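You operate a simulated robot arm through the tools that you are given. There is no shell and no other tool.

You are at the controls of a simulated robot arm. One attempt, no reset.

JOB
Park the closing head: oil it, slacken its thread and swing it back.
Fine: switch off first; brass button 3 times, blue wing tap closed, teal lever forward; free the blue head lever, swing the head back, lock the lever again.

The check looks at the end state, three seconds after you hand in, the way a careful person would. Anything else that was tipped, shoved, dropped, spilled or broken makes it a failure.

ROBOT AND FRAMES
A 6-joint arm with a fingered hand, fixed in place. Base frame: the origin is at the foot of the arm, x ahead of it, y to its left, z up. Readings come in mm, degrees, newtons and seconds.
With the tool pointing down near the work surface it reaches from about 460 to 940 mm from the base axis. Its first joint turns from -166.0 to 166.0 degrees. Payload 5 kg.
Tool frame: the origin (TCP) lies between the finger pads and is the grasp point; the fingertips stand 43 mm ahead of it; z points along the fingers, y is the line along which they close. The gripper opens to 144 mm. The gripper's body begins 50 mm behind the TCP. The gripper is a hand of 5 fingers: y runs from the thumb to the fingers, the wrist lies at [-21, -133, -233] in the tool frame.
Orientation is that of the tool frame in the base frame, as a unit quaternion [w, x, y, z]. With the fingers straight down and the wrist toward the robot, the tool's x, y and z point along [0, 1, 0], [1, 0, 0] and [0, 0, -1] of the base frame.

CONTROLS
- The arm moves only by the tool drive_tool. Its argument "steps" is a list of rows, each a list of 6 numbers: the shift along the base's x, y, z in cm, then the turn, a rotation vector about the base's x, y, z in degrees. In form: [[x, y, z, rx, ry, rz], ...]. A call has 1 to 20 rows; each row is the pose to reach, as a shift and turn from the pose commanded when the call began. Each row takes 0.2 s and may step no farther than 50 mm and 8.6 degrees from the row before; otherwise, the whole call is refused. A pose out of reach is approached as far as the arm can. The call stops where the force on the tool passes 90 N (or 10 N more than at its start, if that is more) or the arm is blocked; 0.2 s more then pass. In this call time passes only in rows, and 0.2 s behind the last. It gives the time, the measured TCP pose, the force on the tool (base axes), the opening and the grip force at its end, in the units of the frame above (readings bear some noise), with the torque about the TCP (base axes, N m) and any sound that the robot's microphone picked up.
- Cameras (640 x 400 px; columns grow to the right, rows downward): "scene" is fixed at [400, 499.3, 1682.9]; the picture's right is [-1.00, 0.03, 0.00], its down [0.01, 0.34, -0.94] and it looks along [-0.02, -0.94, -0.34] (base axes); focal length 316 px, centre (320, 200). "wrist" rides on the gripper at [86, -109, -168] in the tool frame; the picture's right is [-0.80, 0.28, -0.53], its down [-0.54, -0.73, 0.42] and it looks along [-0.27, 0.63, 0.73] (tool axes); focal length 275 px, centre (320, 200). There is no depth. A picture from a camera that has moved, and an enlarged one, comes with that camera's place and axes in the base frame and with its lens.
- capture(camera): a new picture of that camera. It takes no simulated time.
- raise_lower(by): slides the trunk up (or, below 0, down) by that many mm; the arm rides with it, the base frame stays. It gives what a move gives, with no picture.
- curl_fingers(index, middle, ring, little, thumb_bend, thumb_turn): sets how far each is bent, from 0 (flat) to 1 (curled in); at 0.3 the hand is open as for a grip, at 0.7 the pads meet at the TCP. One left out holds its place. A second passes; each finger stops where it meets its share of the squeeze, and holds until it gets a number again. It is the only way to open and close the hand. It gives what a move gives, with no picture; readings hold the bend of each and the force on index, middle, ring, little, thumb and palm. thumb_turn goes from beside the hand (0) to across from the fingers (1), as for a grip.
- zoom(camera, box): a new picture of the part [left, top, right, bottom] of that camera's present view, enlarged. It takes no simulated time.
- sign_off(): hands the job in; it is judged then, once.

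Places have to be worked out from the pictures, the camera data and where the tool is seen. Open the gripper and draw the arm clear of the work before you hand the job in, unless the task says otherwise.

The tools are called after "Request:" by a JSON object that holds its "fn" and its "kwargs". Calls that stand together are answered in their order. drive_tool: Moves the arm, as the interface text tells. Its arguments: {"type":"object","properties":{"steps":{"type":"array","items":{"type":"array","items":{"type":"number"}}}},"required":["steps"]} The other tools are called the same way: raise_lower (by) slides the trunk up or down; curl_fingers (index, middle, ring, little, thumb_bend, thumb_turn) moves the fingers one by one; capture (camera) takes a picture; zoom (camera, box) takes an enlarged picture of a part of a camera's view; sign_off () hands the job in.

At the start:

```text
time: 0.0
ee_pos: [233.8, -291.1, 1534.6]
ee_rot: [-0.001, 0.708, 0.706, 0.0]
force: [-0.6, 0.0, -0.8]
ft_torque: [0.03, -0.03, 0.01]
width: 143.6
grip_force: 0.1
shape: jaw
bend: [0.3, 0.3, 0.3, 0.3, 0.3, 0.98]
finger forces: [0.1, 0.0, 0.0, 0.0, 0.1, 0.1]
trunk travel left (down, up): [-525.0, 65.0]
```

scene: 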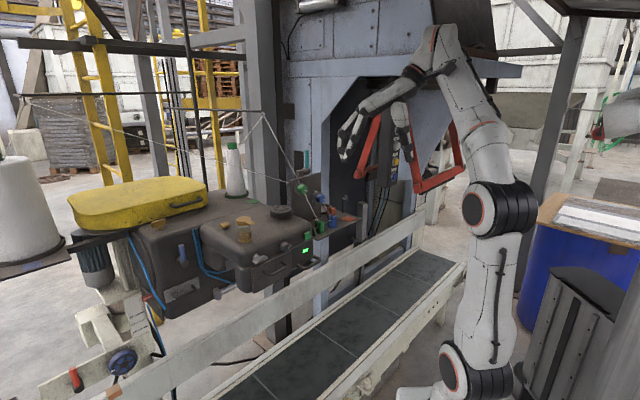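
wrist: 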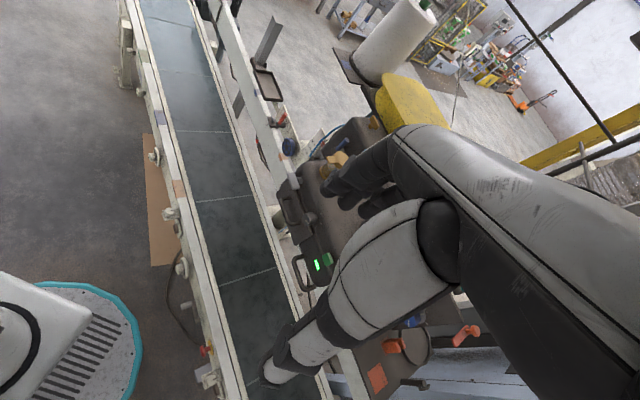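

The first pictures show a bag-closing machine with a sewing head beside a conveyor. I'll enlarge parts of the scene view to find the controls.

Request:
{"fn": "zoom", "kwargs": {"camera": "scene", "box": [180, 160, 340, 300]}}

Request:
{"fn": "zoom", "kwargs": {"camera": "scene", "box": [60, 220, 220, 400]}}

Request:
{"fn": "zoom", "kwargs": {"camera": "scene", "box": [280, 160, 380, 250]}}

Request:
{"fn": "zoom", "kwargs": {"camera": "wrist", "box": [240, 80, 480, 400]}}

```text
2.86 times, centred on (260, 230) of scene
camera zoom: at [400.0, 499.3, 1682.9], right [-1.0, 0.03, 0.0], down [0.01, 0.34, -0.94], along [-0.02, -0.94, -0.34], focal length 903 px, centre (491, 114)
```

zoom: 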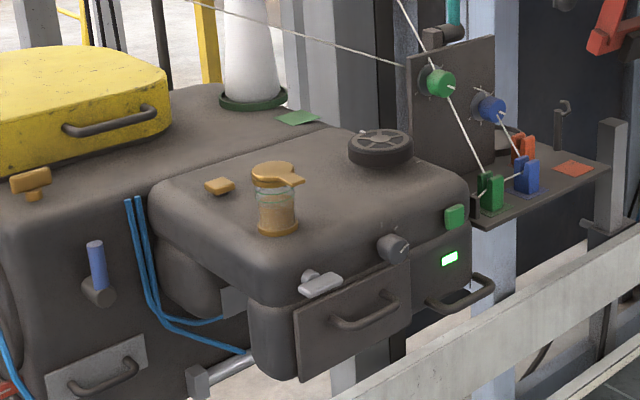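

```text
2.22 times, centred on (140, 310) of scene
camera zoom: at [400.0, 499.3, 1682.9], right [-1.0, 0.03, 0.0], down [0.01, 0.34, -0.94], along [-0.02, -0.94, -0.34], focal length 703 px, centre (720, -44)
```

zoom: 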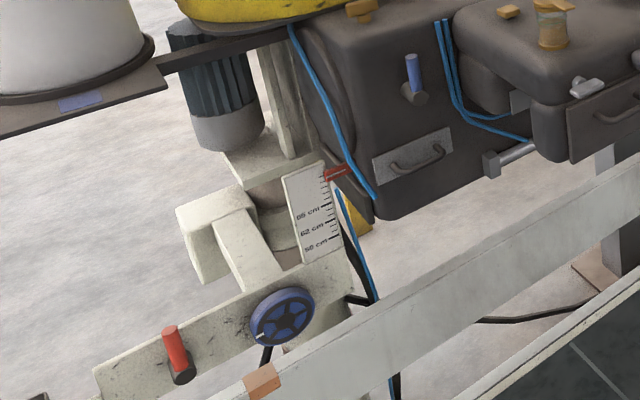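

```text
4.44 times, centred on (330, 205) of scene
camera zoom: at [400.0, 499.3, 1682.9], right [-1.0, 0.03, 0.0], down [0.01, 0.34, -0.94], along [-0.02, -0.94, -0.34], focal length 1405 px, centre (276, 178)
```

zoom: 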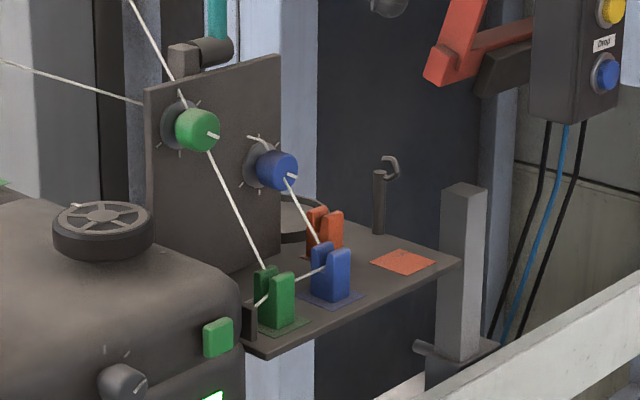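

```text
1.25 times, centred on (360, 240) of wrist
camera zoom: at [124.0, -203.6, 1702.6], right [0.28, -0.8, 0.53], down [-0.73, -0.54, -0.42], along [0.63, -0.27, -0.73], focal length 344 px, centre (270, 150)
```

zoom: 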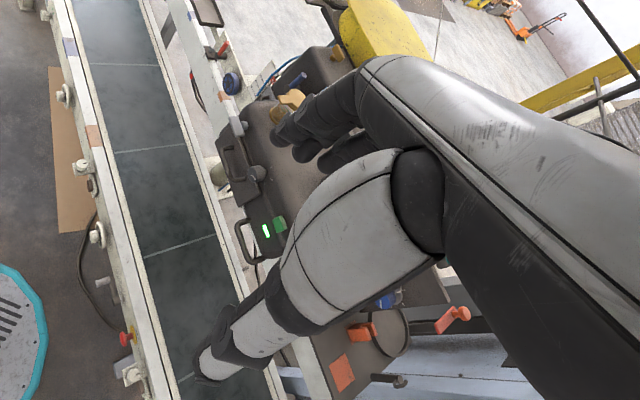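

I need to find the blue wing tap, the teal lever and the switch. I'll zoom further into candidate places.

Request:
{"fn": "zoom", "kwargs": {"camera": "scene", "box": [210, 205, 290, 255]}}

Request:
{"fn": "zoom", "kwargs": {"camera": "scene", "box": [260, 230, 340, 280]}}

Request:
{"fn": "zoom", "kwargs": {"camera": "scene", "box": [140, 215, 220, 265]}}

Request:
{"fn": "zoom", "kwargs": {"camera": "scene", "box": [270, 120, 350, 170]}}

Request:
{"fn": "zoom", "kwargs": {"camera": "scene", "box": [340, 100, 480, 220]}}

Request:
{"fn": "zoom", "kwargs": {"camera": "scene", "box": [140, 235, 300, 335]}}

```text
8.00 times, centred on (250, 230) of scene
camera zoom: at [400.0, 499.3, 1682.9], right [-1.0, 0.03, 0.0], down [0.01, 0.34, -0.94], along [-0.02, -0.94, -0.34], focal length 2529 px, centre (880, -40)
```

zoom: 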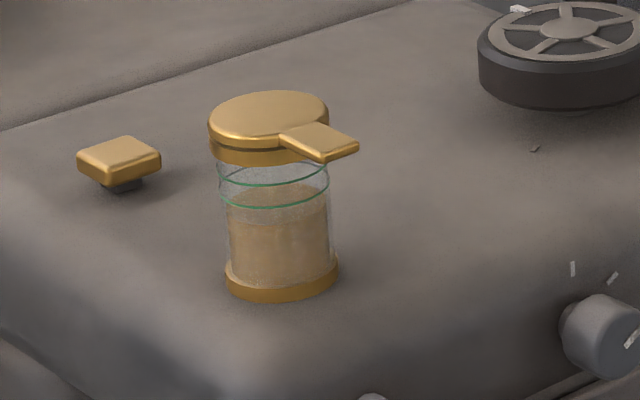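

```text
8.00 times, centred on (300, 255) of scene
camera zoom: at [400.0, 499.3, 1682.9], right [-1.0, 0.03, 0.0], down [0.01, 0.34, -0.94], along [-0.02, -0.94, -0.34], focal length 2529 px, centre (480, -240)
```

zoom: 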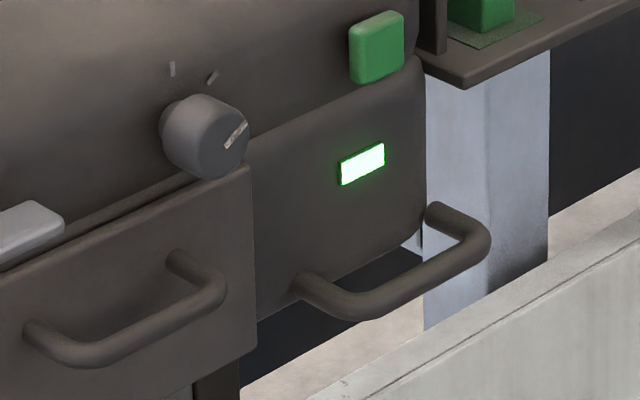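

```text
8.00 times, centred on (180, 240) of scene
camera zoom: at [400.0, 499.3, 1682.9], right [-1.0, 0.03, 0.0], down [0.01, 0.34, -0.94], along [-0.02, -0.94, -0.34], focal length 2529 px, centre (1440, -120)
```

zoom: 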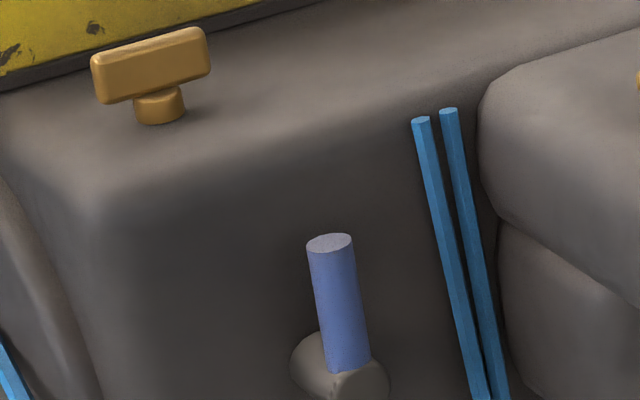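

```text
8.00 times, centred on (310, 145) of scene
camera zoom: at [400.0, 499.3, 1682.9], right [-1.0, 0.03, 0.0], down [0.01, 0.34, -0.94], along [-0.02, -0.94, -0.34], focal length 2529 px, centre (400, 640)
```

zoom: 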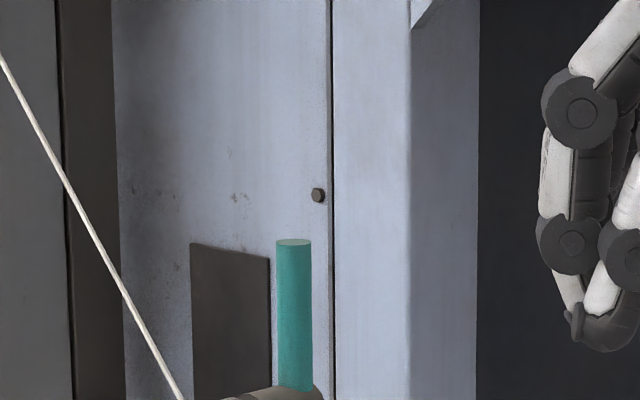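

```text
3.33 times, centred on (410, 160) of scene
camera zoom: at [400.0, 499.3, 1682.9], right [-1.0, 0.03, 0.0], down [0.01, 0.34, -0.94], along [-0.02, -0.94, -0.34], focal length 1054 px, centre (20, 333)
```

zoom: 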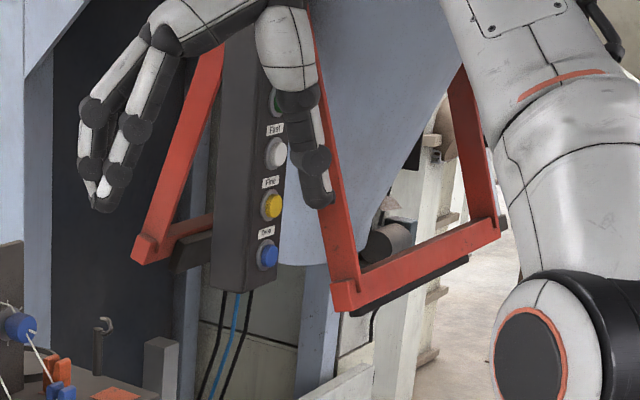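

```text
4.00 times, centred on (220, 285) of scene
camera zoom: at [400.0, 499.3, 1682.9], right [-1.0, 0.03, 0.0], down [0.01, 0.34, -0.94], along [-0.02, -0.94, -0.34], focal length 1265 px, centre (720, -140)
```

zoom: 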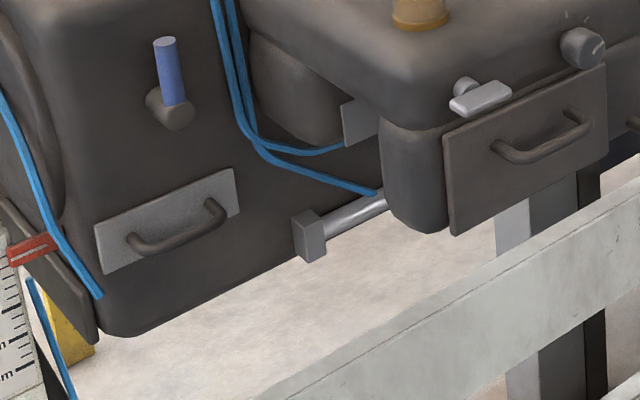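

The rotary switch with the lit green lamp sits on the head's front, and the brass button is beside the oil cup on top. The blue wing tap isn't visible yet, so I'll zoom the wrist view to look for it.

Request:
{"fn": "zoom", "kwargs": {"camera": "wrist", "box": [260, 100, 420, 200]}}

Request:
{"fn": "zoom", "kwargs": {"camera": "wrist", "box": [340, 280, 500, 400]}}

Request:
{"fn": "zoom", "kwargs": {"camera": "wrist", "box": [240, 160, 400, 300]}}

Request:
{"fn": "zoom", "kwargs": {"camera": "scene", "box": [200, 240, 300, 300]}}

Request:
{"fn": "zoom", "kwargs": {"camera": "scene", "box": [0, 150, 200, 280]}}

Request:
{"fn": "zoom", "kwargs": {"camera": "scene", "box": [260, 0, 520, 160]}}

```text
4.00 times, centred on (340, 150) of wrist
camera zoom: at [124.0, -203.6, 1702.6], right [0.28, -0.8, 0.53], down [-0.73, -0.54, -0.42], along [0.63, -0.27, -0.73], focal length 1101 px, centre (240, 400)
```

zoom: 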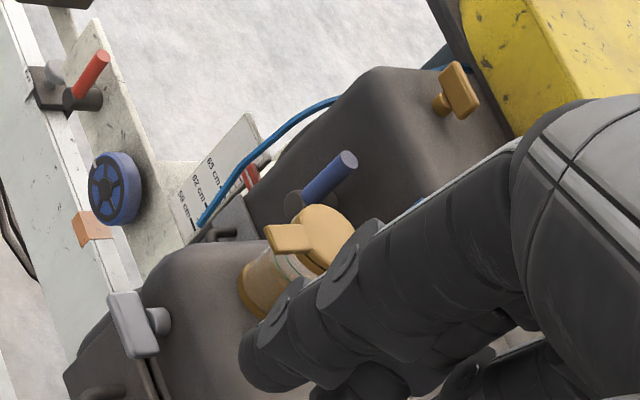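

```text
3.33 times, centred on (420, 340) of wrist
camera zoom: at [124.0, -203.6, 1702.6], right [0.28, -0.8, 0.53], down [-0.73, -0.54, -0.42], along [0.63, -0.27, -0.73], focal length 918 px, centre (-13, -267)
```

zoom: 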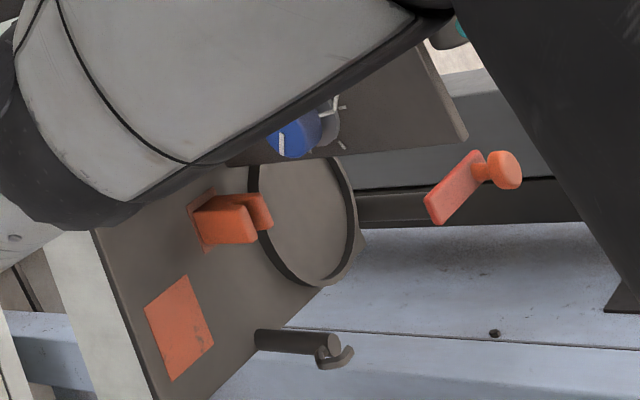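

```text
2.86 times, centred on (320, 230) of wrist
camera zoom: at [124.0, -203.6, 1702.6], right [0.28, -0.8, 0.53], down [-0.73, -0.54, -0.42], along [0.63, -0.27, -0.73], focal length 786 px, centre (320, 114)
```

zoom: 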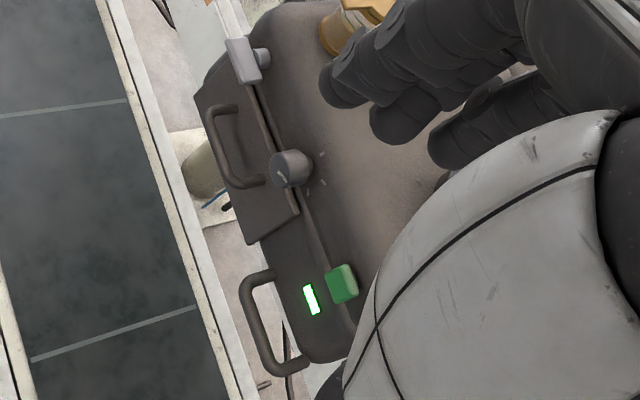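

```text
6.40 times, centred on (250, 270) of scene
camera zoom: at [400.0, 499.3, 1682.9], right [-1.0, 0.03, 0.0], down [0.01, 0.34, -0.94], along [-0.02, -0.94, -0.34], focal length 2024 px, centre (768, -248)
```

zoom: 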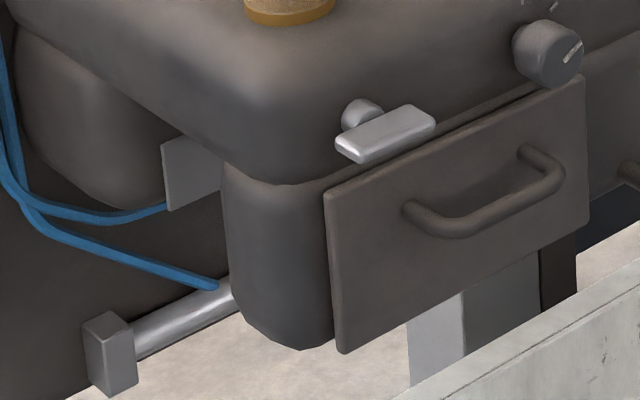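

```text
3.08 times, centred on (100, 215) of scene
camera zoom: at [400.0, 499.3, 1682.9], right [-1.0, 0.03, 0.0], down [0.01, 0.34, -0.94], along [-0.02, -0.94, -0.34], focal length 973 px, centre (997, 154)
```

zoom: 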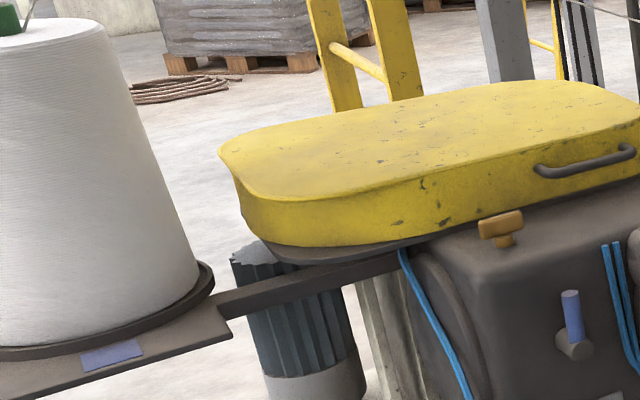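

```text
2.46 times, centred on (390, 80) of scene
camera zoom: at [400.0, 499.3, 1682.9], right [-1.0, 0.03, 0.0], down [0.01, 0.34, -0.94], along [-0.02, -0.94, -0.34], focal length 778 px, centre (148, 495)
```

zoom: 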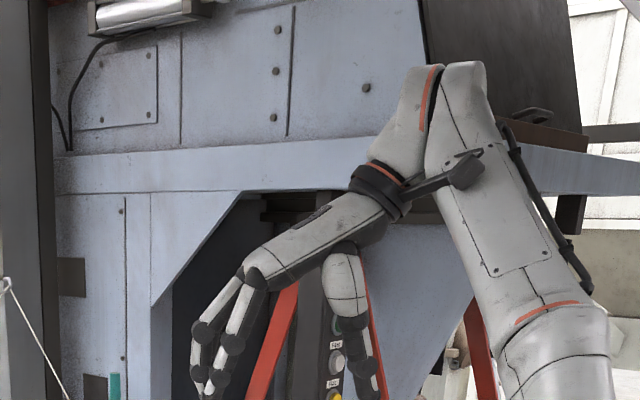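

An orange wing tap shows near the back wall, and the blue one may be hidden. I'll turn the hand about z, well above everything, to look along -y.

Request:
{"fn": "drive_tool", "kwargs": {"steps": [[1, 0, 0, 0, 0, -8], [2, 0, 0, 0, 0, -16], [3, 0, 0, 0, 0, -24], [4, 0, 0, 0, 0, -32], [5, 0, 0, 0, 0, -40], [6, 0, 0, 0, 0, -48], [7, 0, 0, 0, 0, -56]]}}

Request:
{"fn": "capture", "kwargs": {"camera": "wrist"}}

Request:
{"fn": "capture", "kwargs": {"camera": "scene"}}

```text
time: 1.6
ee_pos: [302.5, -289.2, 1534.6]
ee_rot: [0.001, 0.957, 0.291, -0.001]
force: [-0.2, 0.3, -0.1]
ft_torque: [0.01, -0.03, 0.01]
width: 143.7
grip_force: 0.0
shape: jaw
bend: [0.3, 0.3, 0.3, 0.3, 0.3, 0.98]
finger forces: [0.0, 0.1, 0.1, 0.1, 0.0, 0.1]
trunk travel left (down, up): [-525.0, 65.0]
```

```text
taken
camera wrist: at [313.8, -150.8, 1703.3], right [-0.5, -0.68, 0.54], down [-0.85, 0.3, -0.42], along [0.13, -0.67, -0.73], focal length 275 px, centre (320, 200)
```

wrist: 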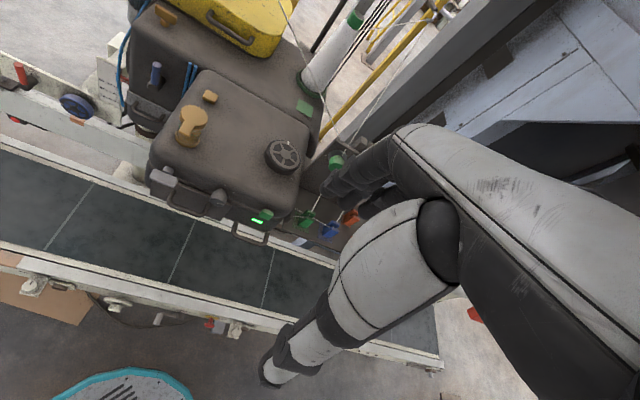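

```text
taken
```

scene: 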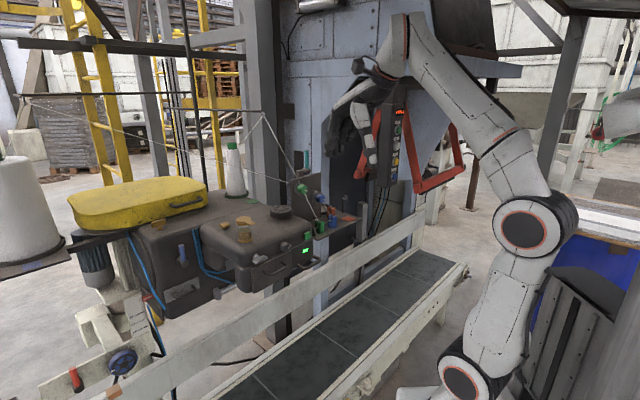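

From this angle most of the head is in view. I'll zoom for details.

Request:
{"fn": "zoom", "kwargs": {"camera": "wrist", "box": [100, 0, 340, 150]}}

Request:
{"fn": "zoom", "kwargs": {"camera": "wrist", "box": [140, 80, 380, 240]}}

Request:
{"fn": "zoom", "kwargs": {"camera": "wrist", "box": [290, 90, 420, 190]}}

Request:
{"fn": "zoom", "kwargs": {"camera": "scene", "box": [360, 90, 440, 200]}}

Request:
{"fn": "zoom", "kwargs": {"camera": "scene", "box": [220, 60, 360, 190]}}

```text
2.67 times, centred on (220, 75) of wrist
camera zoom: at [313.8, -150.8, 1703.3], right [-0.5, -0.68, 0.54], down [-0.85, 0.3, -0.42], along [0.13, -0.67, -0.73], focal length 734 px, centre (587, 533)
```

zoom: 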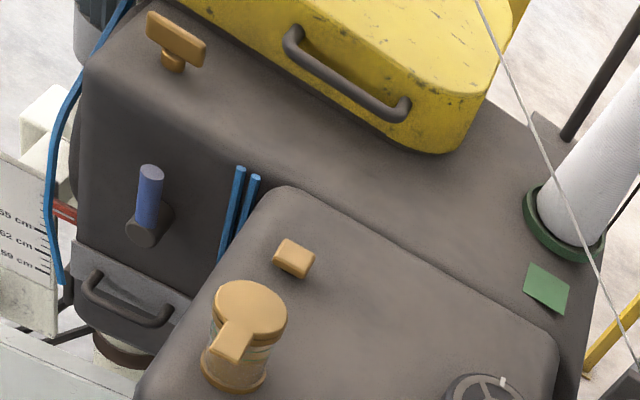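

```text
2.50 times, centred on (260, 160) of wrist
camera zoom: at [313.8, -150.8, 1703.3], right [-0.5, -0.68, 0.54], down [-0.85, 0.3, -0.42], along [0.13, -0.67, -0.73], focal length 688 px, centre (470, 300)
```

zoom: 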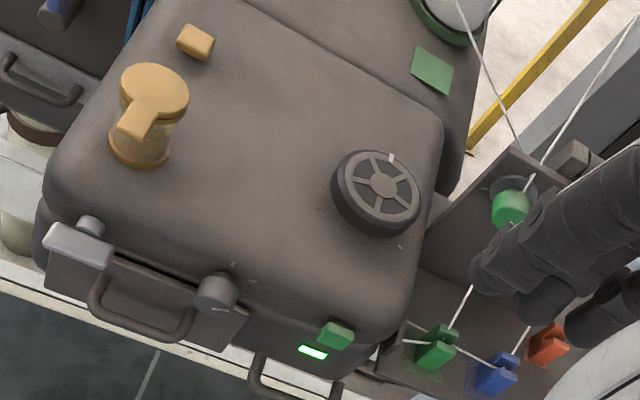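

```text
4.00 times, centred on (355, 140) of wrist
camera zoom: at [313.8, -150.8, 1703.3], right [-0.5, -0.68, 0.54], down [-0.85, 0.3, -0.42], along [0.13, -0.67, -0.73], focal length 1101 px, centre (180, 440)
```

zoom: 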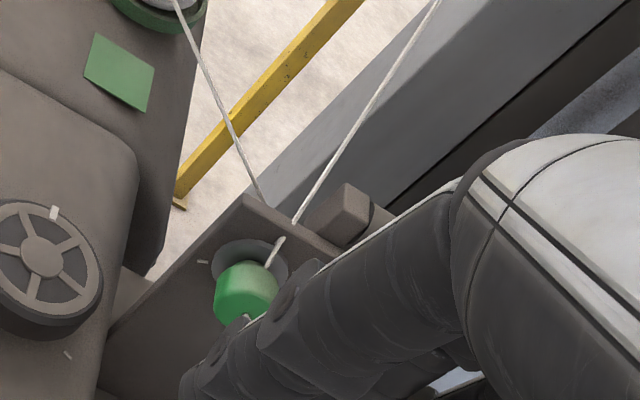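

```text
3.64 times, centred on (400, 145) of scene
camera zoom: at [400.0, 499.3, 1682.9], right [-1.0, 0.03, 0.0], down [0.01, 0.34, -0.94], along [-0.02, -0.94, -0.34], focal length 1150 px, centre (29, 400)
```

zoom: 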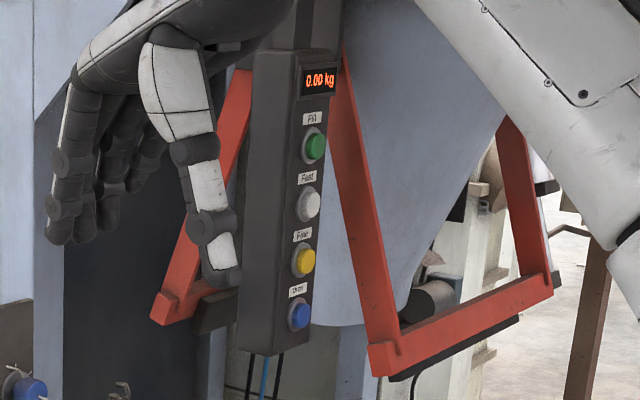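

```text
3.08 times, centred on (290, 125) of scene
camera zoom: at [400.0, 499.3, 1682.9], right [-1.0, 0.03, 0.0], down [0.01, 0.34, -0.94], along [-0.02, -0.94, -0.34], focal length 973 px, centre (412, 431)
```

zoom: 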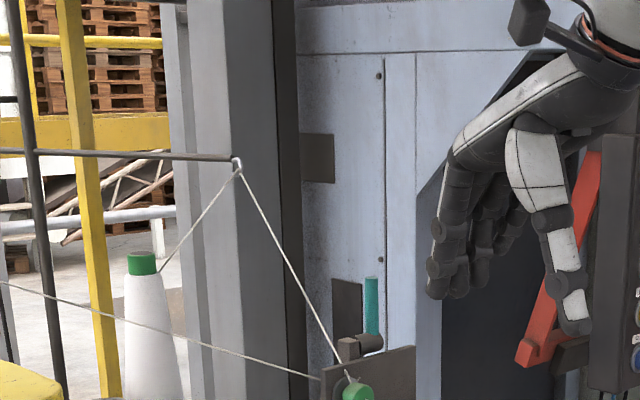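

Positions worked out so far: lamp about (428,-455,1156), switch knob about (488,-379,1209), brass button about (680,-435,1265), and blue head lever about (805,-389,1216). I'll turn the hand a bit more to see the teal lever and the back area.

Request:
{"fn": "drive_tool", "kwargs": {"steps": [[0, 1, 1, 0, 0, -8], [0, 2, 2, 0, 0, -16], [0, 3, 3, 0, 0, -24], [0, 4, 4, 0, 0, -32], [0, 5, 5, 0, 0, -40]]}}

Request:
{"fn": "capture", "kwargs": {"camera": "wrist"}}

```text
time: 2.8
ee_pos: [298.7, -246.6, 1574.7]
ee_rot: [0.002, 0.999, -0.052, 0.001]
force: [-0.8, -0.4, 0.5]
ft_torque: [0.01, -0.06, 0.0]
width: 143.8
grip_force: 0.0
shape: jaw
bend: [0.3, 0.3, 0.3, 0.3, 0.3, 0.98]
finger forces: [0.0, 0.0, 0.1, 0.0, 0.1, 0.1]
out of reach, approached as far as the arm can: row 5
trunk travel left (down, up): [-525.0, 65.0]
```

```text
taken
camera wrist: at [393.8, -145.3, 1743.3], right [-0.82, -0.2, 0.53], down [-0.46, 0.78, -0.43], along [-0.33, -0.6, -0.73], focal length 275 px, centre (320, 200)
```

wrist: 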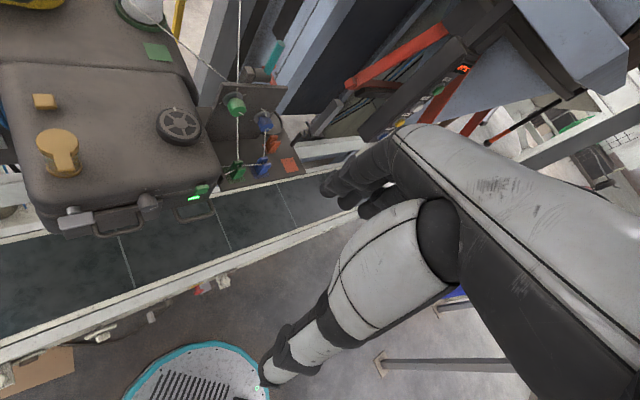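

Now the tension plate and the teal lever are clear of the hand. I'll zoom into them.

Request:
{"fn": "zoom", "kwargs": {"camera": "wrist", "box": [180, 10, 340, 110]}}

Request:
{"fn": "zoom", "kwargs": {"camera": "wrist", "box": [200, 70, 320, 200]}}

Request:
{"fn": "zoom", "kwargs": {"camera": "wrist", "box": [0, 60, 240, 240]}}

Request:
{"fn": "zoom", "kwargs": {"camera": "wrist", "box": [320, 0, 520, 150]}}

```text
4.00 times, centred on (260, 60) of wrist
camera zoom: at [393.8, -145.3, 1743.3], right [-0.82, -0.2, 0.53], down [-0.46, 0.78, -0.43], along [-0.33, -0.6, -0.73], focal length 1101 px, centre (560, 760)
```

zoom: 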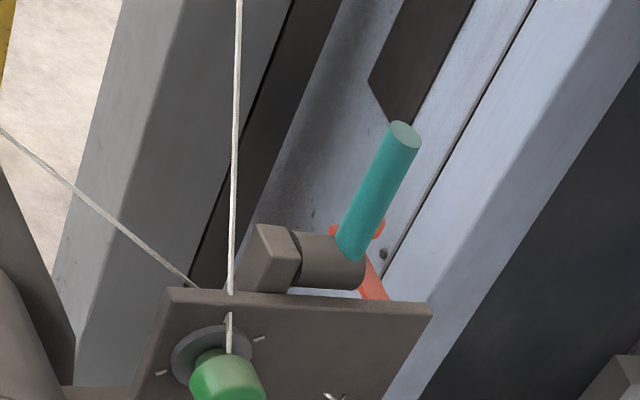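

```text
3.08 times, centred on (260, 135) of wrist
camera zoom: at [393.8, -145.3, 1743.3], right [-0.82, -0.2, 0.53], down [-0.46, 0.78, -0.43], along [-0.33, -0.6, -0.73], focal length 847 px, centre (505, 400)
```

zoom: 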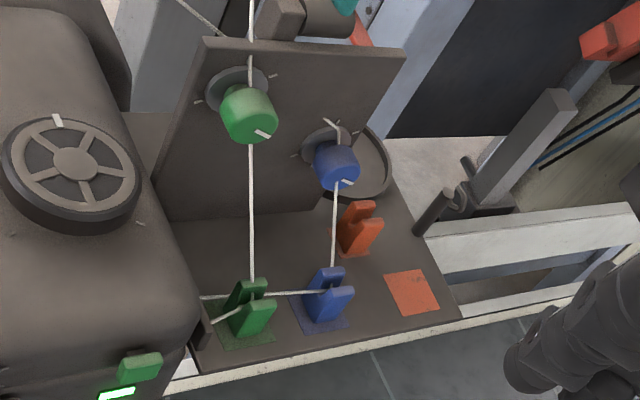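

```text
2.22 times, centred on (120, 150) of wrist
camera zoom: at [393.8, -145.3, 1743.3], right [-0.82, -0.2, 0.53], down [-0.46, 0.78, -0.43], along [-0.33, -0.6, -0.73], focal length 612 px, centre (764, 311)
```

zoom: 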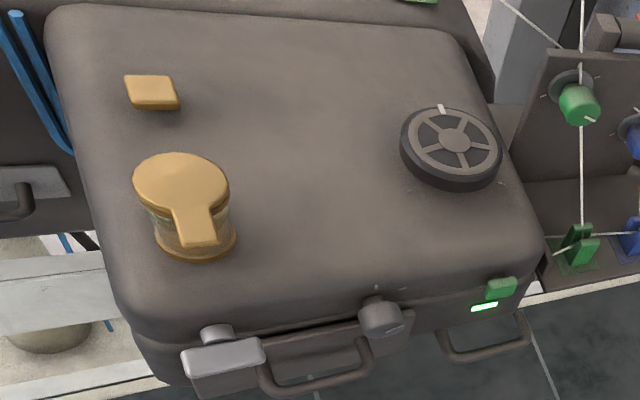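

```text
2.67 times, centred on (420, 75) of wrist
camera zoom: at [393.8, -145.3, 1743.3], right [-0.82, -0.2, 0.53], down [-0.46, 0.78, -0.43], along [-0.33, -0.6, -0.73], focal length 734 px, centre (53, 533)
```

zoom: 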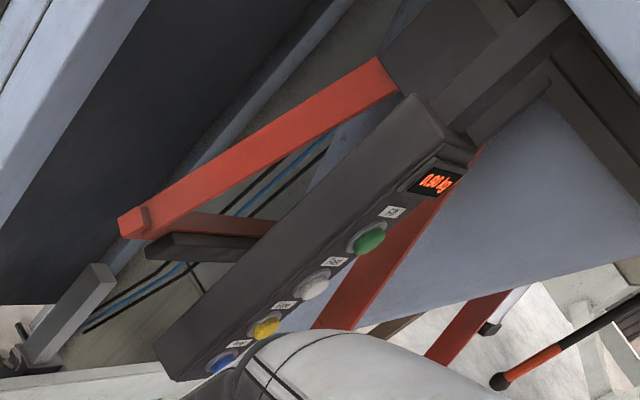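

The orange wing tap sits behind the teal lever. I'll check the near side of the conveyor and other areas for a blue wing tap.

Request:
{"fn": "zoom", "kwargs": {"camera": "wrist", "box": [60, 250, 260, 370]}}

Request:
{"fn": "zoom", "kwargs": {"camera": "wrist", "box": [330, 250, 640, 400]}}

Request:
{"fn": "zoom", "kwargs": {"camera": "scene", "box": [60, 320, 220, 400]}}

Request:
{"fn": "zoom", "kwargs": {"camera": "scene", "box": [180, 300, 480, 400]}}

Request:
{"fn": "zoom", "kwargs": {"camera": "scene", "box": [520, 60, 640, 250]}}

```text
3.20 times, centred on (160, 310) of wrist
camera zoom: at [393.8, -145.3, 1743.3], right [-0.82, -0.2, 0.53], down [-0.46, 0.78, -0.43], along [-0.33, -0.6, -0.73], focal length 881 px, centre (832, -152)
```

zoom: 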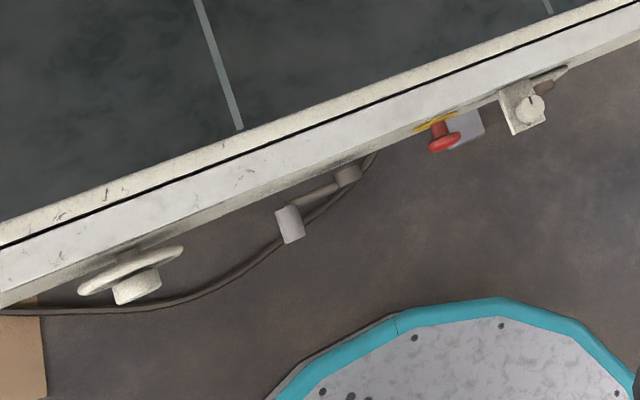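

```text
2.06 times, centred on (485, 325) of wrist
camera zoom: at [393.8, -145.3, 1743.3], right [-0.82, -0.2, 0.53], down [-0.46, 0.78, -0.43], along [-0.33, -0.6, -0.73], focal length 568 px, centre (-21, -58)
```

zoom: 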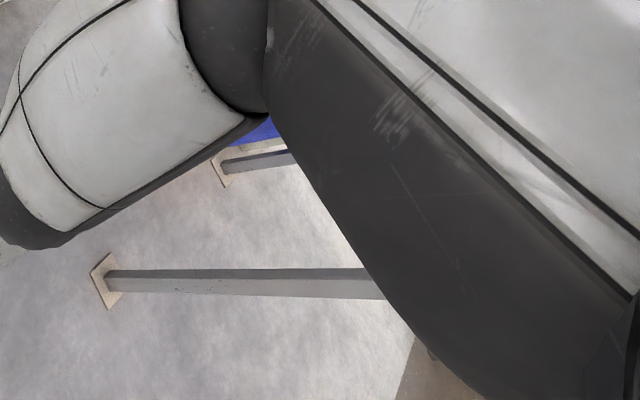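

```text
4.00 times, centred on (140, 360) of scene
camera zoom: at [400.0, 499.3, 1682.9], right [-1.0, 0.03, 0.0], down [0.01, 0.34, -0.94], along [-0.02, -0.94, -0.34], focal length 1265 px, centre (1040, -440)
```

zoom: 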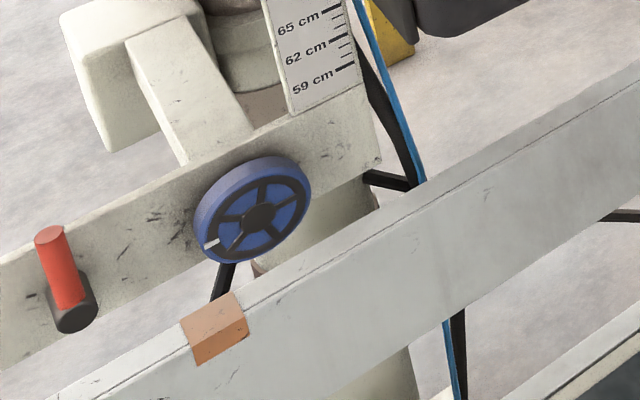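

```text
2.13 times, centred on (330, 350) of scene
camera zoom: at [400.0, 499.3, 1682.9], right [-1.0, 0.03, 0.0], down [0.01, 0.34, -0.94], along [-0.02, -0.94, -0.34], focal length 674 px, centre (299, -120)
```

zoom: 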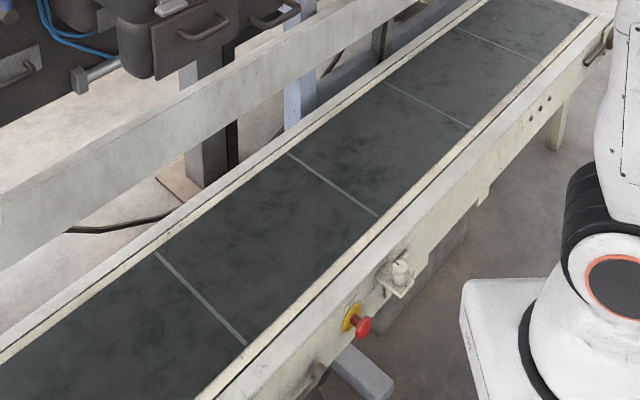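

```text
2.11 times, centred on (580, 155) of scene
camera zoom: at [400.0, 499.3, 1682.9], right [-1.0, 0.03, 0.0], down [0.01, 0.34, -0.94], along [-0.02, -0.94, -0.34], focal length 666 px, centre (-227, 295)
```

zoom: 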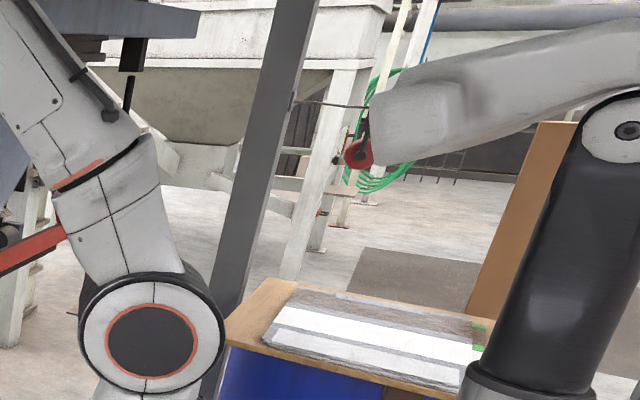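

The tap isn't on the conveyor side. I'll go higher and out over the head, well above the threads, to look at its back and left sides.

Request:
{"fn": "drive_tool", "kwargs": {"steps": [[2, -1, 1, 0, 0, 8], [5, -3, 2, 0, 0, 16], [8, -5, 4, 0, 0, 24], [11, -7, 6, 0, 0, 32], [14, -9, 8, 0, 0, 40], [17, -11, 10, 0, 0, 48], [20, -13, 11, 0, 0, 56]]}}

Request:
{"fn": "capture", "kwargs": {"camera": "wrist"}}

Request:
{"fn": "capture", "kwargs": {"camera": "scene"}}

```text
time: 4.4
ee_pos: [486.0, -284.3, 1548.2]
ee_rot: [-0.001, 0.909, 0.416, -0.003]
force: [3.9, 4.2, -0.8]
ft_torque: [-0.33, 0.35, -0.02]
width: 144.0
grip_force: 0.1
shape: jaw
bend: [0.3, 0.3, 0.3, 0.3, 0.3, 0.97]
finger forces: [0.0, 0.0, 0.1, 0.0, 0.1, 0.1]
out of reach, approached as far as the arm can: row 3, 4, 5, 6, 7
trunk travel left (down, up): [-525.0, 65.0]
```

```text
taken
camera wrist: at [460.2, -147.4, 1716.7], right [-0.3, -0.79, 0.54], down [-0.91, 0.06, -0.42], along [0.29, -0.61, -0.73], focal length 275 px, centre (320, 200)
```

wrist: 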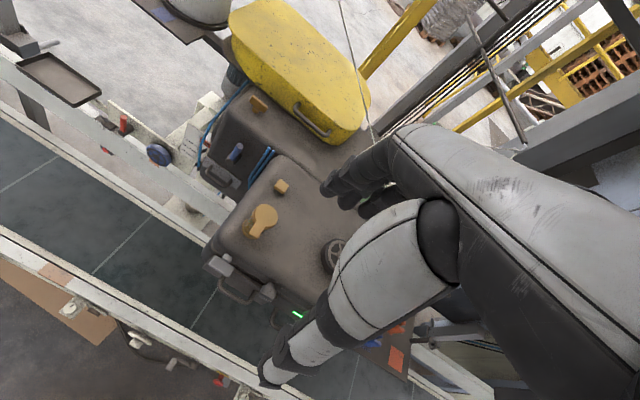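

```text
taken
```

scene: 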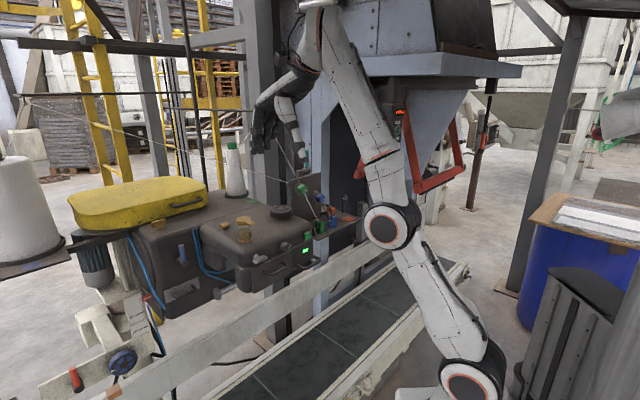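

The arm is at its upper reach here. I'll zoom into the new view for the left side of the body and the back.

Request:
{"fn": "zoom", "kwargs": {"camera": "wrist", "box": [90, 50, 290, 200]}}

Request:
{"fn": "zoom", "kwargs": {"camera": "wrist", "box": [280, 0, 480, 140]}}

Request:
{"fn": "zoom", "kwargs": {"camera": "wrist", "box": [100, 0, 300, 100]}}

Request:
{"fn": "zoom", "kwargs": {"camera": "wrist", "box": [340, 280, 500, 400]}}

```text
2.67 times, centred on (190, 125) of wrist
camera zoom: at [460.2, -147.4, 1716.7], right [-0.3, -0.79, 0.54], down [-0.91, 0.06, -0.42], along [0.29, -0.61, -0.73], focal length 734 px, centre (667, 400)
```

zoom: 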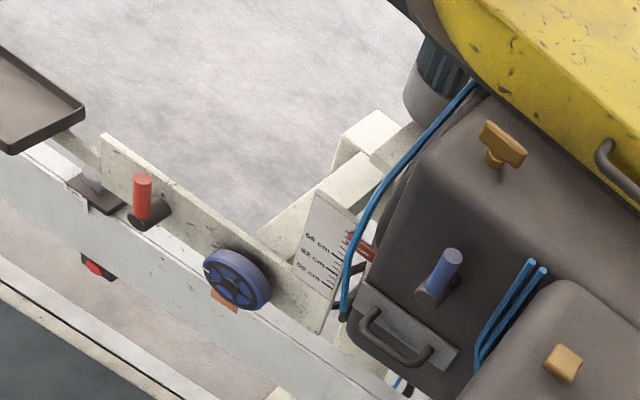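

```text
2.86 times, centred on (380, 70) of wrist
camera zoom: at [460.2, -147.4, 1716.7], right [-0.3, -0.79, 0.54], down [-0.91, 0.06, -0.42], along [0.29, -0.61, -0.73], focal length 786 px, centre (149, 571)
```

zoom: 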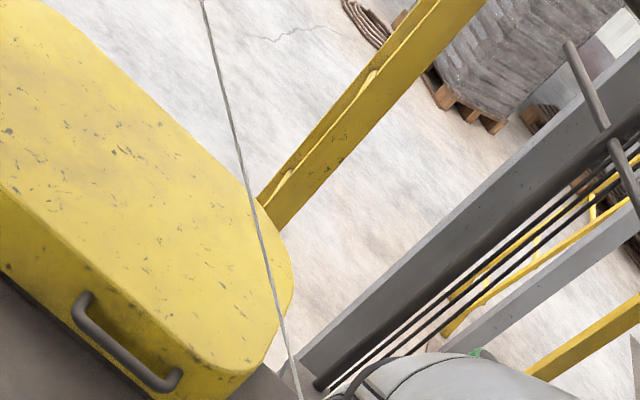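

```text
3.20 times, centred on (200, 50) of wrist
camera zoom: at [460.2, -147.4, 1716.7], right [-0.3, -0.79, 0.54], down [-0.91, 0.06, -0.42], along [0.29, -0.61, -0.73], focal length 881 px, centre (704, 680)
```

zoom: 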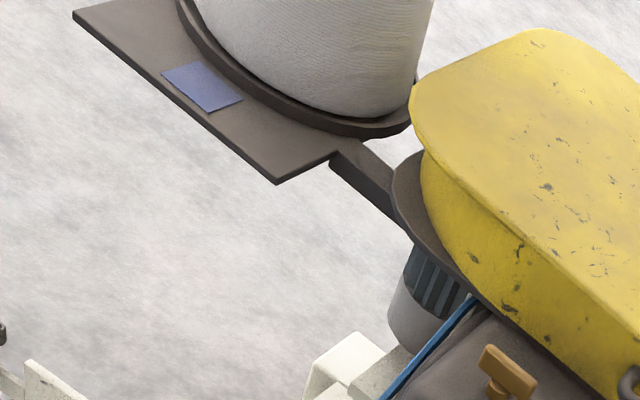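

```text
3.33 times, centred on (420, 340) of wrist
camera zoom: at [460.2, -147.4, 1716.7], right [-0.3, -0.79, 0.54], down [-0.91, 0.06, -0.42], along [0.29, -0.61, -0.73], focal length 918 px, centre (-13, -267)
```

zoom: 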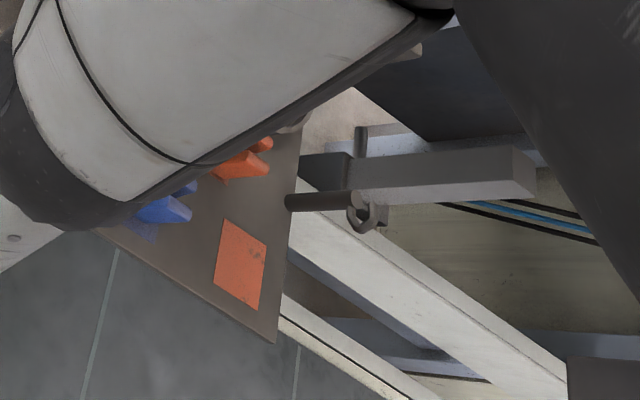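

No blue wing tap here either. I'll go around to the right side, high up, to look behind the tension plate and at the wall where the orange tap is.

Request:
{"fn": "drive_tool", "kwargs": {"steps": [[-4, 0, 0, 0, 0, -8], [-8, 0, 0, 0, 0, -16], [-12, -1, 0, 0, 0, -24], [-16, -3, 0, 0, 0, -32], [-20, -6, -1, 0, 0, -40], [-23, -9, -1, 0, 0, -47], [-25, -12, -1, 0, 0, -52], [-27, -16, -1, 0, 0, -56], [-28, -19, -1, 0, 0, -60]]}}

Request:
{"fn": "capture", "kwargs": {"camera": "wrist"}}

Request:
{"fn": "capture", "kwargs": {"camera": "scene"}}

```text
refused: row 5 steps farther than a row can; nothing moved
```

```text
taken
camera wrist: at [460.2, -147.4, 1716.7], right [-0.3, -0.79, 0.54], down [-0.91, 0.06, -0.42], along [0.29, -0.61, -0.73], focal length 275 px, centre (320, 200)
```

wrist: 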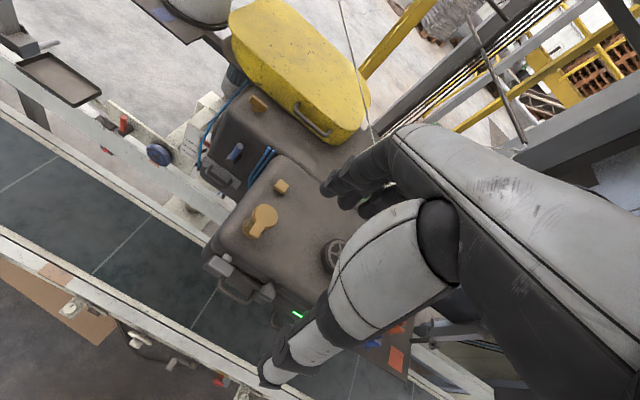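

```text
taken
```

scene: 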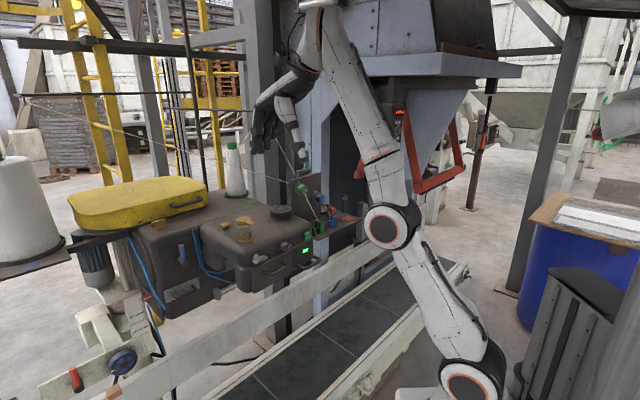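

One row was slightly over the 50 mm step limit, so nothing moved. I'll resend it with smaller steps.

Request:
{"fn": "drive_tool", "kwargs": {"steps": [[-4, 0, 0, 0, 0, -8], [-8, 0, 0, 0, 0, -16], [-12, -1, 0, 0, 0, -24], [-16, -3, 0, 0, 0, -32], [-19, -6, -1, 0, 0, -40], [-22, -9, -1, 0, 0, -47], [-25, -12, -1, 0, 0, -52], [-27, -16, -1, 0, 0, -56], [-28, -19, -1, 0, 0, -60]]}}

Request:
{"fn": "capture", "kwargs": {"camera": "wrist"}}

Request:
{"fn": "capture", "kwargs": {"camera": "scene"}}

```text
time: 6.4
ee_pos: [186.7, -491.1, 1536.2]
ee_rot: [-0.001, 0.996, -0.088, -0.001]
force: [1.1, -1.2, 0.3]
ft_torque: [0.12, -0.01, 0.03]
width: 144.1
grip_force: 0.0
shape: jaw
bend: [0.3, 0.3, 0.3, 0.3, 0.3, 0.98]
finger forces: [0.0, 0.1, 0.0, 0.1, 0.1, 0.1]
out of reach, approached as far as the arm can: row 1, 2, 3
trunk travel left (down, up): [-525.0, 65.0]
```

```text
taken
camera wrist: at [290.3, -399.3, 1704.7], right [-0.83, -0.14, 0.54], down [-0.41, 0.81, -0.42], along [-0.37, -0.57, -0.73], focal length 275 px, centre (320, 200)
```

wrist: 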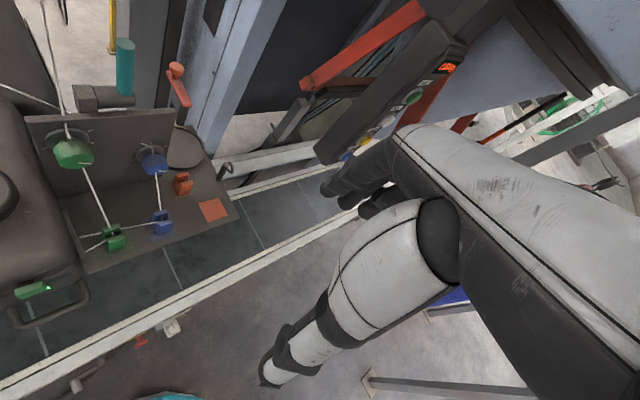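

```text
taken
```

scene: 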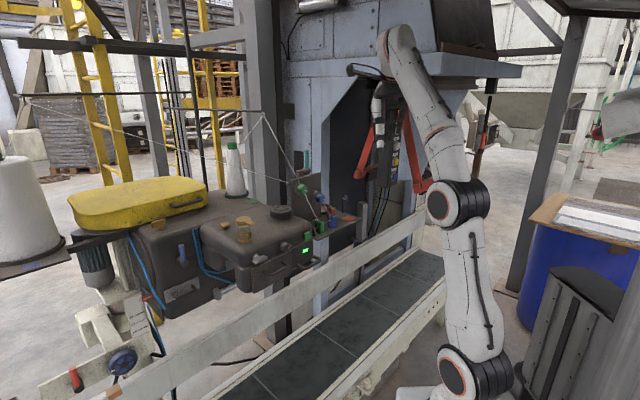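

Request:
{"fn": "zoom", "kwargs": {"camera": "wrist", "box": [50, 20, 250, 160]}}

Request:
{"fn": "zoom", "kwargs": {"camera": "wrist", "box": [180, 60, 360, 180]}}

Request:
{"fn": "zoom", "kwargs": {"camera": "wrist", "box": [0, 150, 250, 350]}}

Request:
{"fn": "zoom", "kwargs": {"camera": "wrist", "box": [440, 60, 640, 200]}}

```text
2.86 times, centred on (150, 90) of wrist
camera zoom: at [290.3, -399.3, 1704.7], right [-0.83, -0.14, 0.54], down [-0.41, 0.81, -0.42], along [-0.37, -0.57, -0.73], focal length 786 px, centre (806, 514)
```

zoom: 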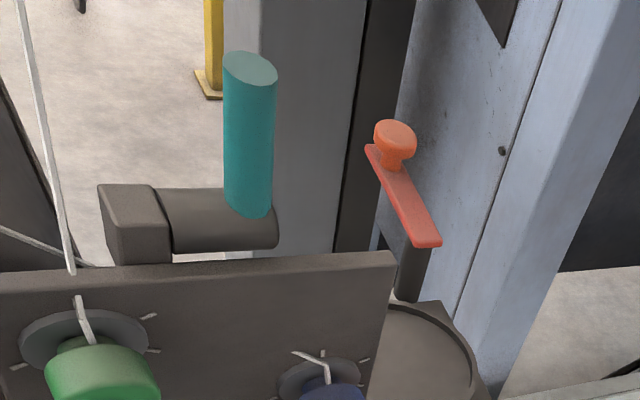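

```text
3.33 times, centred on (270, 120) of wrist
camera zoom: at [290.3, -399.3, 1704.7], right [-0.83, -0.14, 0.54], down [-0.41, 0.81, -0.42], along [-0.37, -0.57, -0.73], focal length 918 px, centre (487, 467)
```

zoom: 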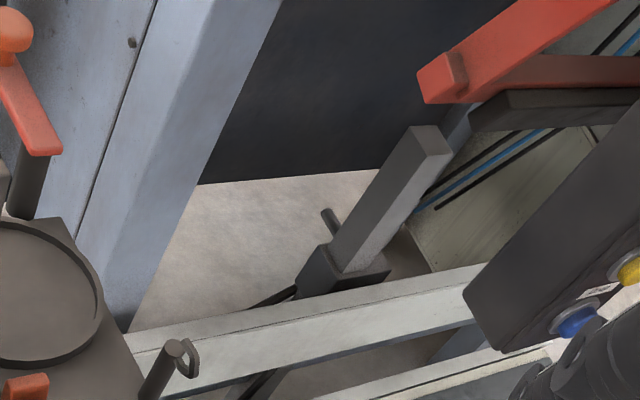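

```text
2.00 times, centred on (125, 250) of wrist
camera zoom: at [290.3, -399.3, 1704.7], right [-0.83, -0.14, 0.54], down [-0.41, 0.81, -0.42], along [-0.37, -0.57, -0.73], focal length 551 px, centre (710, 100)
```

zoom: 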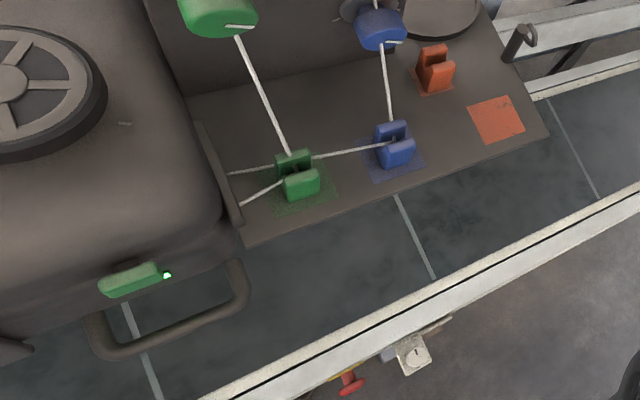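

```text
2.86 times, centred on (540, 130) of wrist
camera zoom: at [290.3, -399.3, 1704.7], right [-0.83, -0.14, 0.54], down [-0.41, 0.81, -0.42], along [-0.37, -0.57, -0.73], focal length 786 px, centre (-309, 400)
```

zoom: 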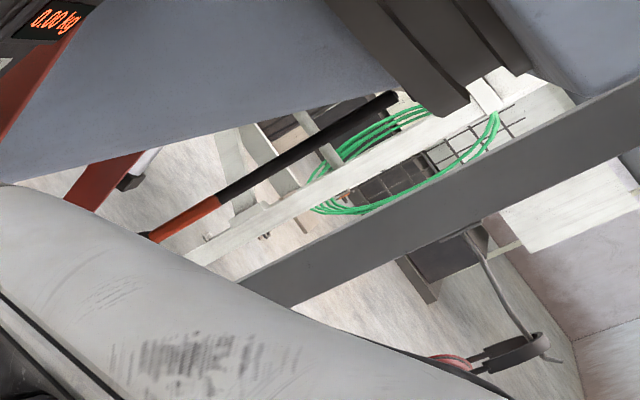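

The orange part is a crank, not a tap. I'll enlarge the left flank of the body and the hose region in the scene view to look for the blue tap.

Request:
{"fn": "zoom", "kwargs": {"camera": "scene", "box": [110, 225, 190, 275]}}

Request:
{"fn": "zoom", "kwargs": {"camera": "scene", "box": [120, 270, 200, 320]}}

Request:
{"fn": "zoom", "kwargs": {"camera": "scene", "box": [120, 320, 200, 400]}}

Request:
{"fn": "zoom", "kwargs": {"camera": "scene", "box": [240, 260, 340, 360]}}

Request:
{"fn": "zoom", "kwargs": {"camera": "scene", "box": [320, 130, 480, 260]}}

```text
8.00 times, centred on (150, 250) of scene
camera zoom: at [400.0, 499.3, 1682.9], right [-1.0, 0.03, 0.0], down [0.01, 0.34, -0.94], along [-0.02, -0.94, -0.34], focal length 2529 px, centre (1680, -200)
```

zoom: 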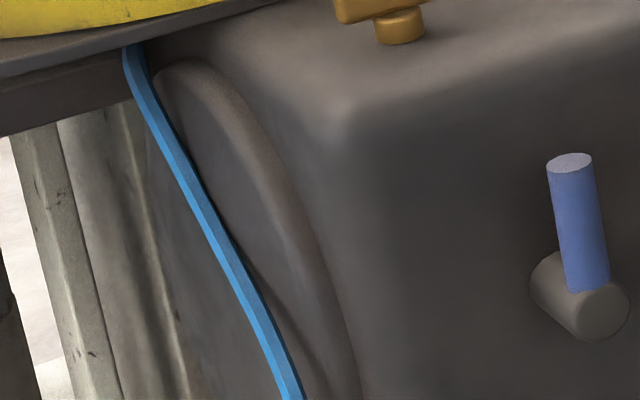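

```text
8.00 times, centred on (160, 295) of scene
camera zoom: at [400.0, 499.3, 1682.9], right [-1.0, 0.03, 0.0], down [0.01, 0.34, -0.94], along [-0.02, -0.94, -0.34], focal length 2529 px, centre (1600, -560)
```

zoom: 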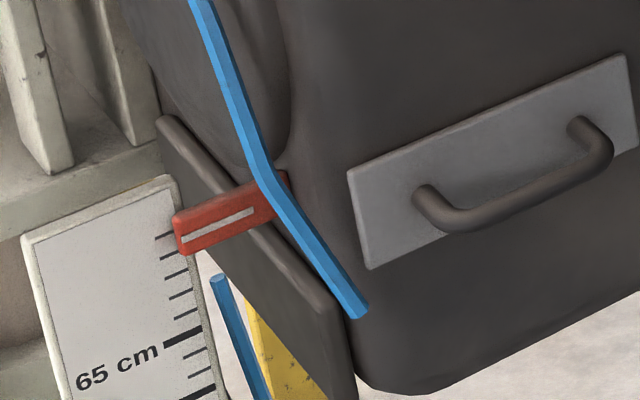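

```text
5.00 times, centred on (160, 360) of scene
camera zoom: at [400.0, 499.3, 1682.9], right [-1.0, 0.03, 0.0], down [0.01, 0.34, -0.94], along [-0.02, -0.94, -0.34], focal length 1581 px, centre (1120, -600)
```

zoom: 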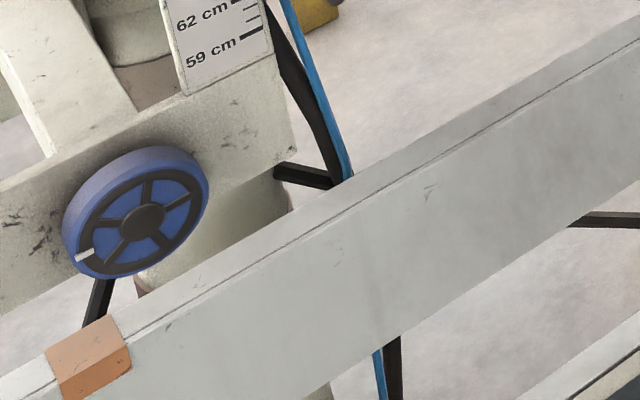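

```text
4.00 times, centred on (290, 310) of scene
camera zoom: at [400.0, 499.3, 1682.9], right [-1.0, 0.03, 0.0], down [0.01, 0.34, -0.94], along [-0.02, -0.94, -0.34], focal length 1265 px, centre (440, -240)
```

zoom: 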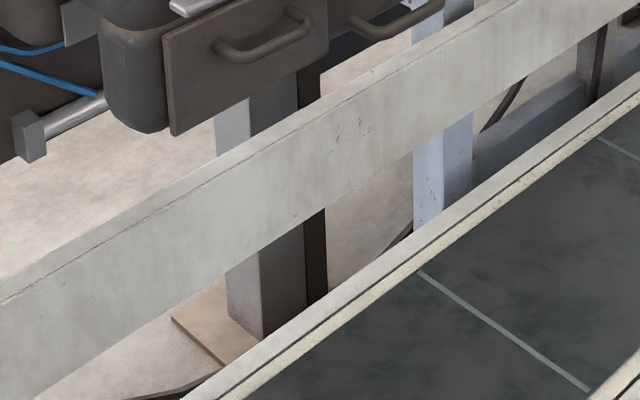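

```text
3.08 times, centred on (400, 195) of scene
camera zoom: at [400.0, 499.3, 1682.9], right [-1.0, 0.03, 0.0], down [0.01, 0.34, -0.94], along [-0.02, -0.94, -0.34], focal length 973 px, centre (74, 215)
```

zoom: 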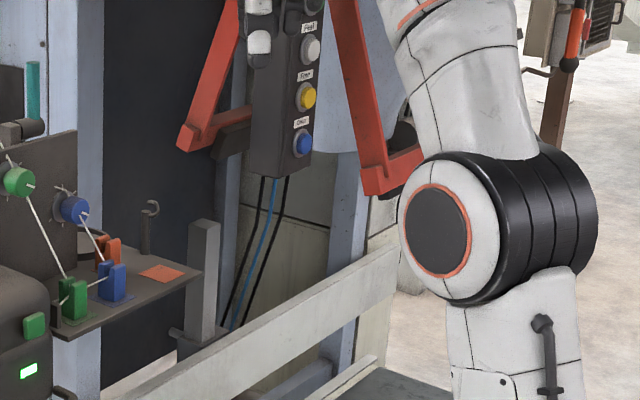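

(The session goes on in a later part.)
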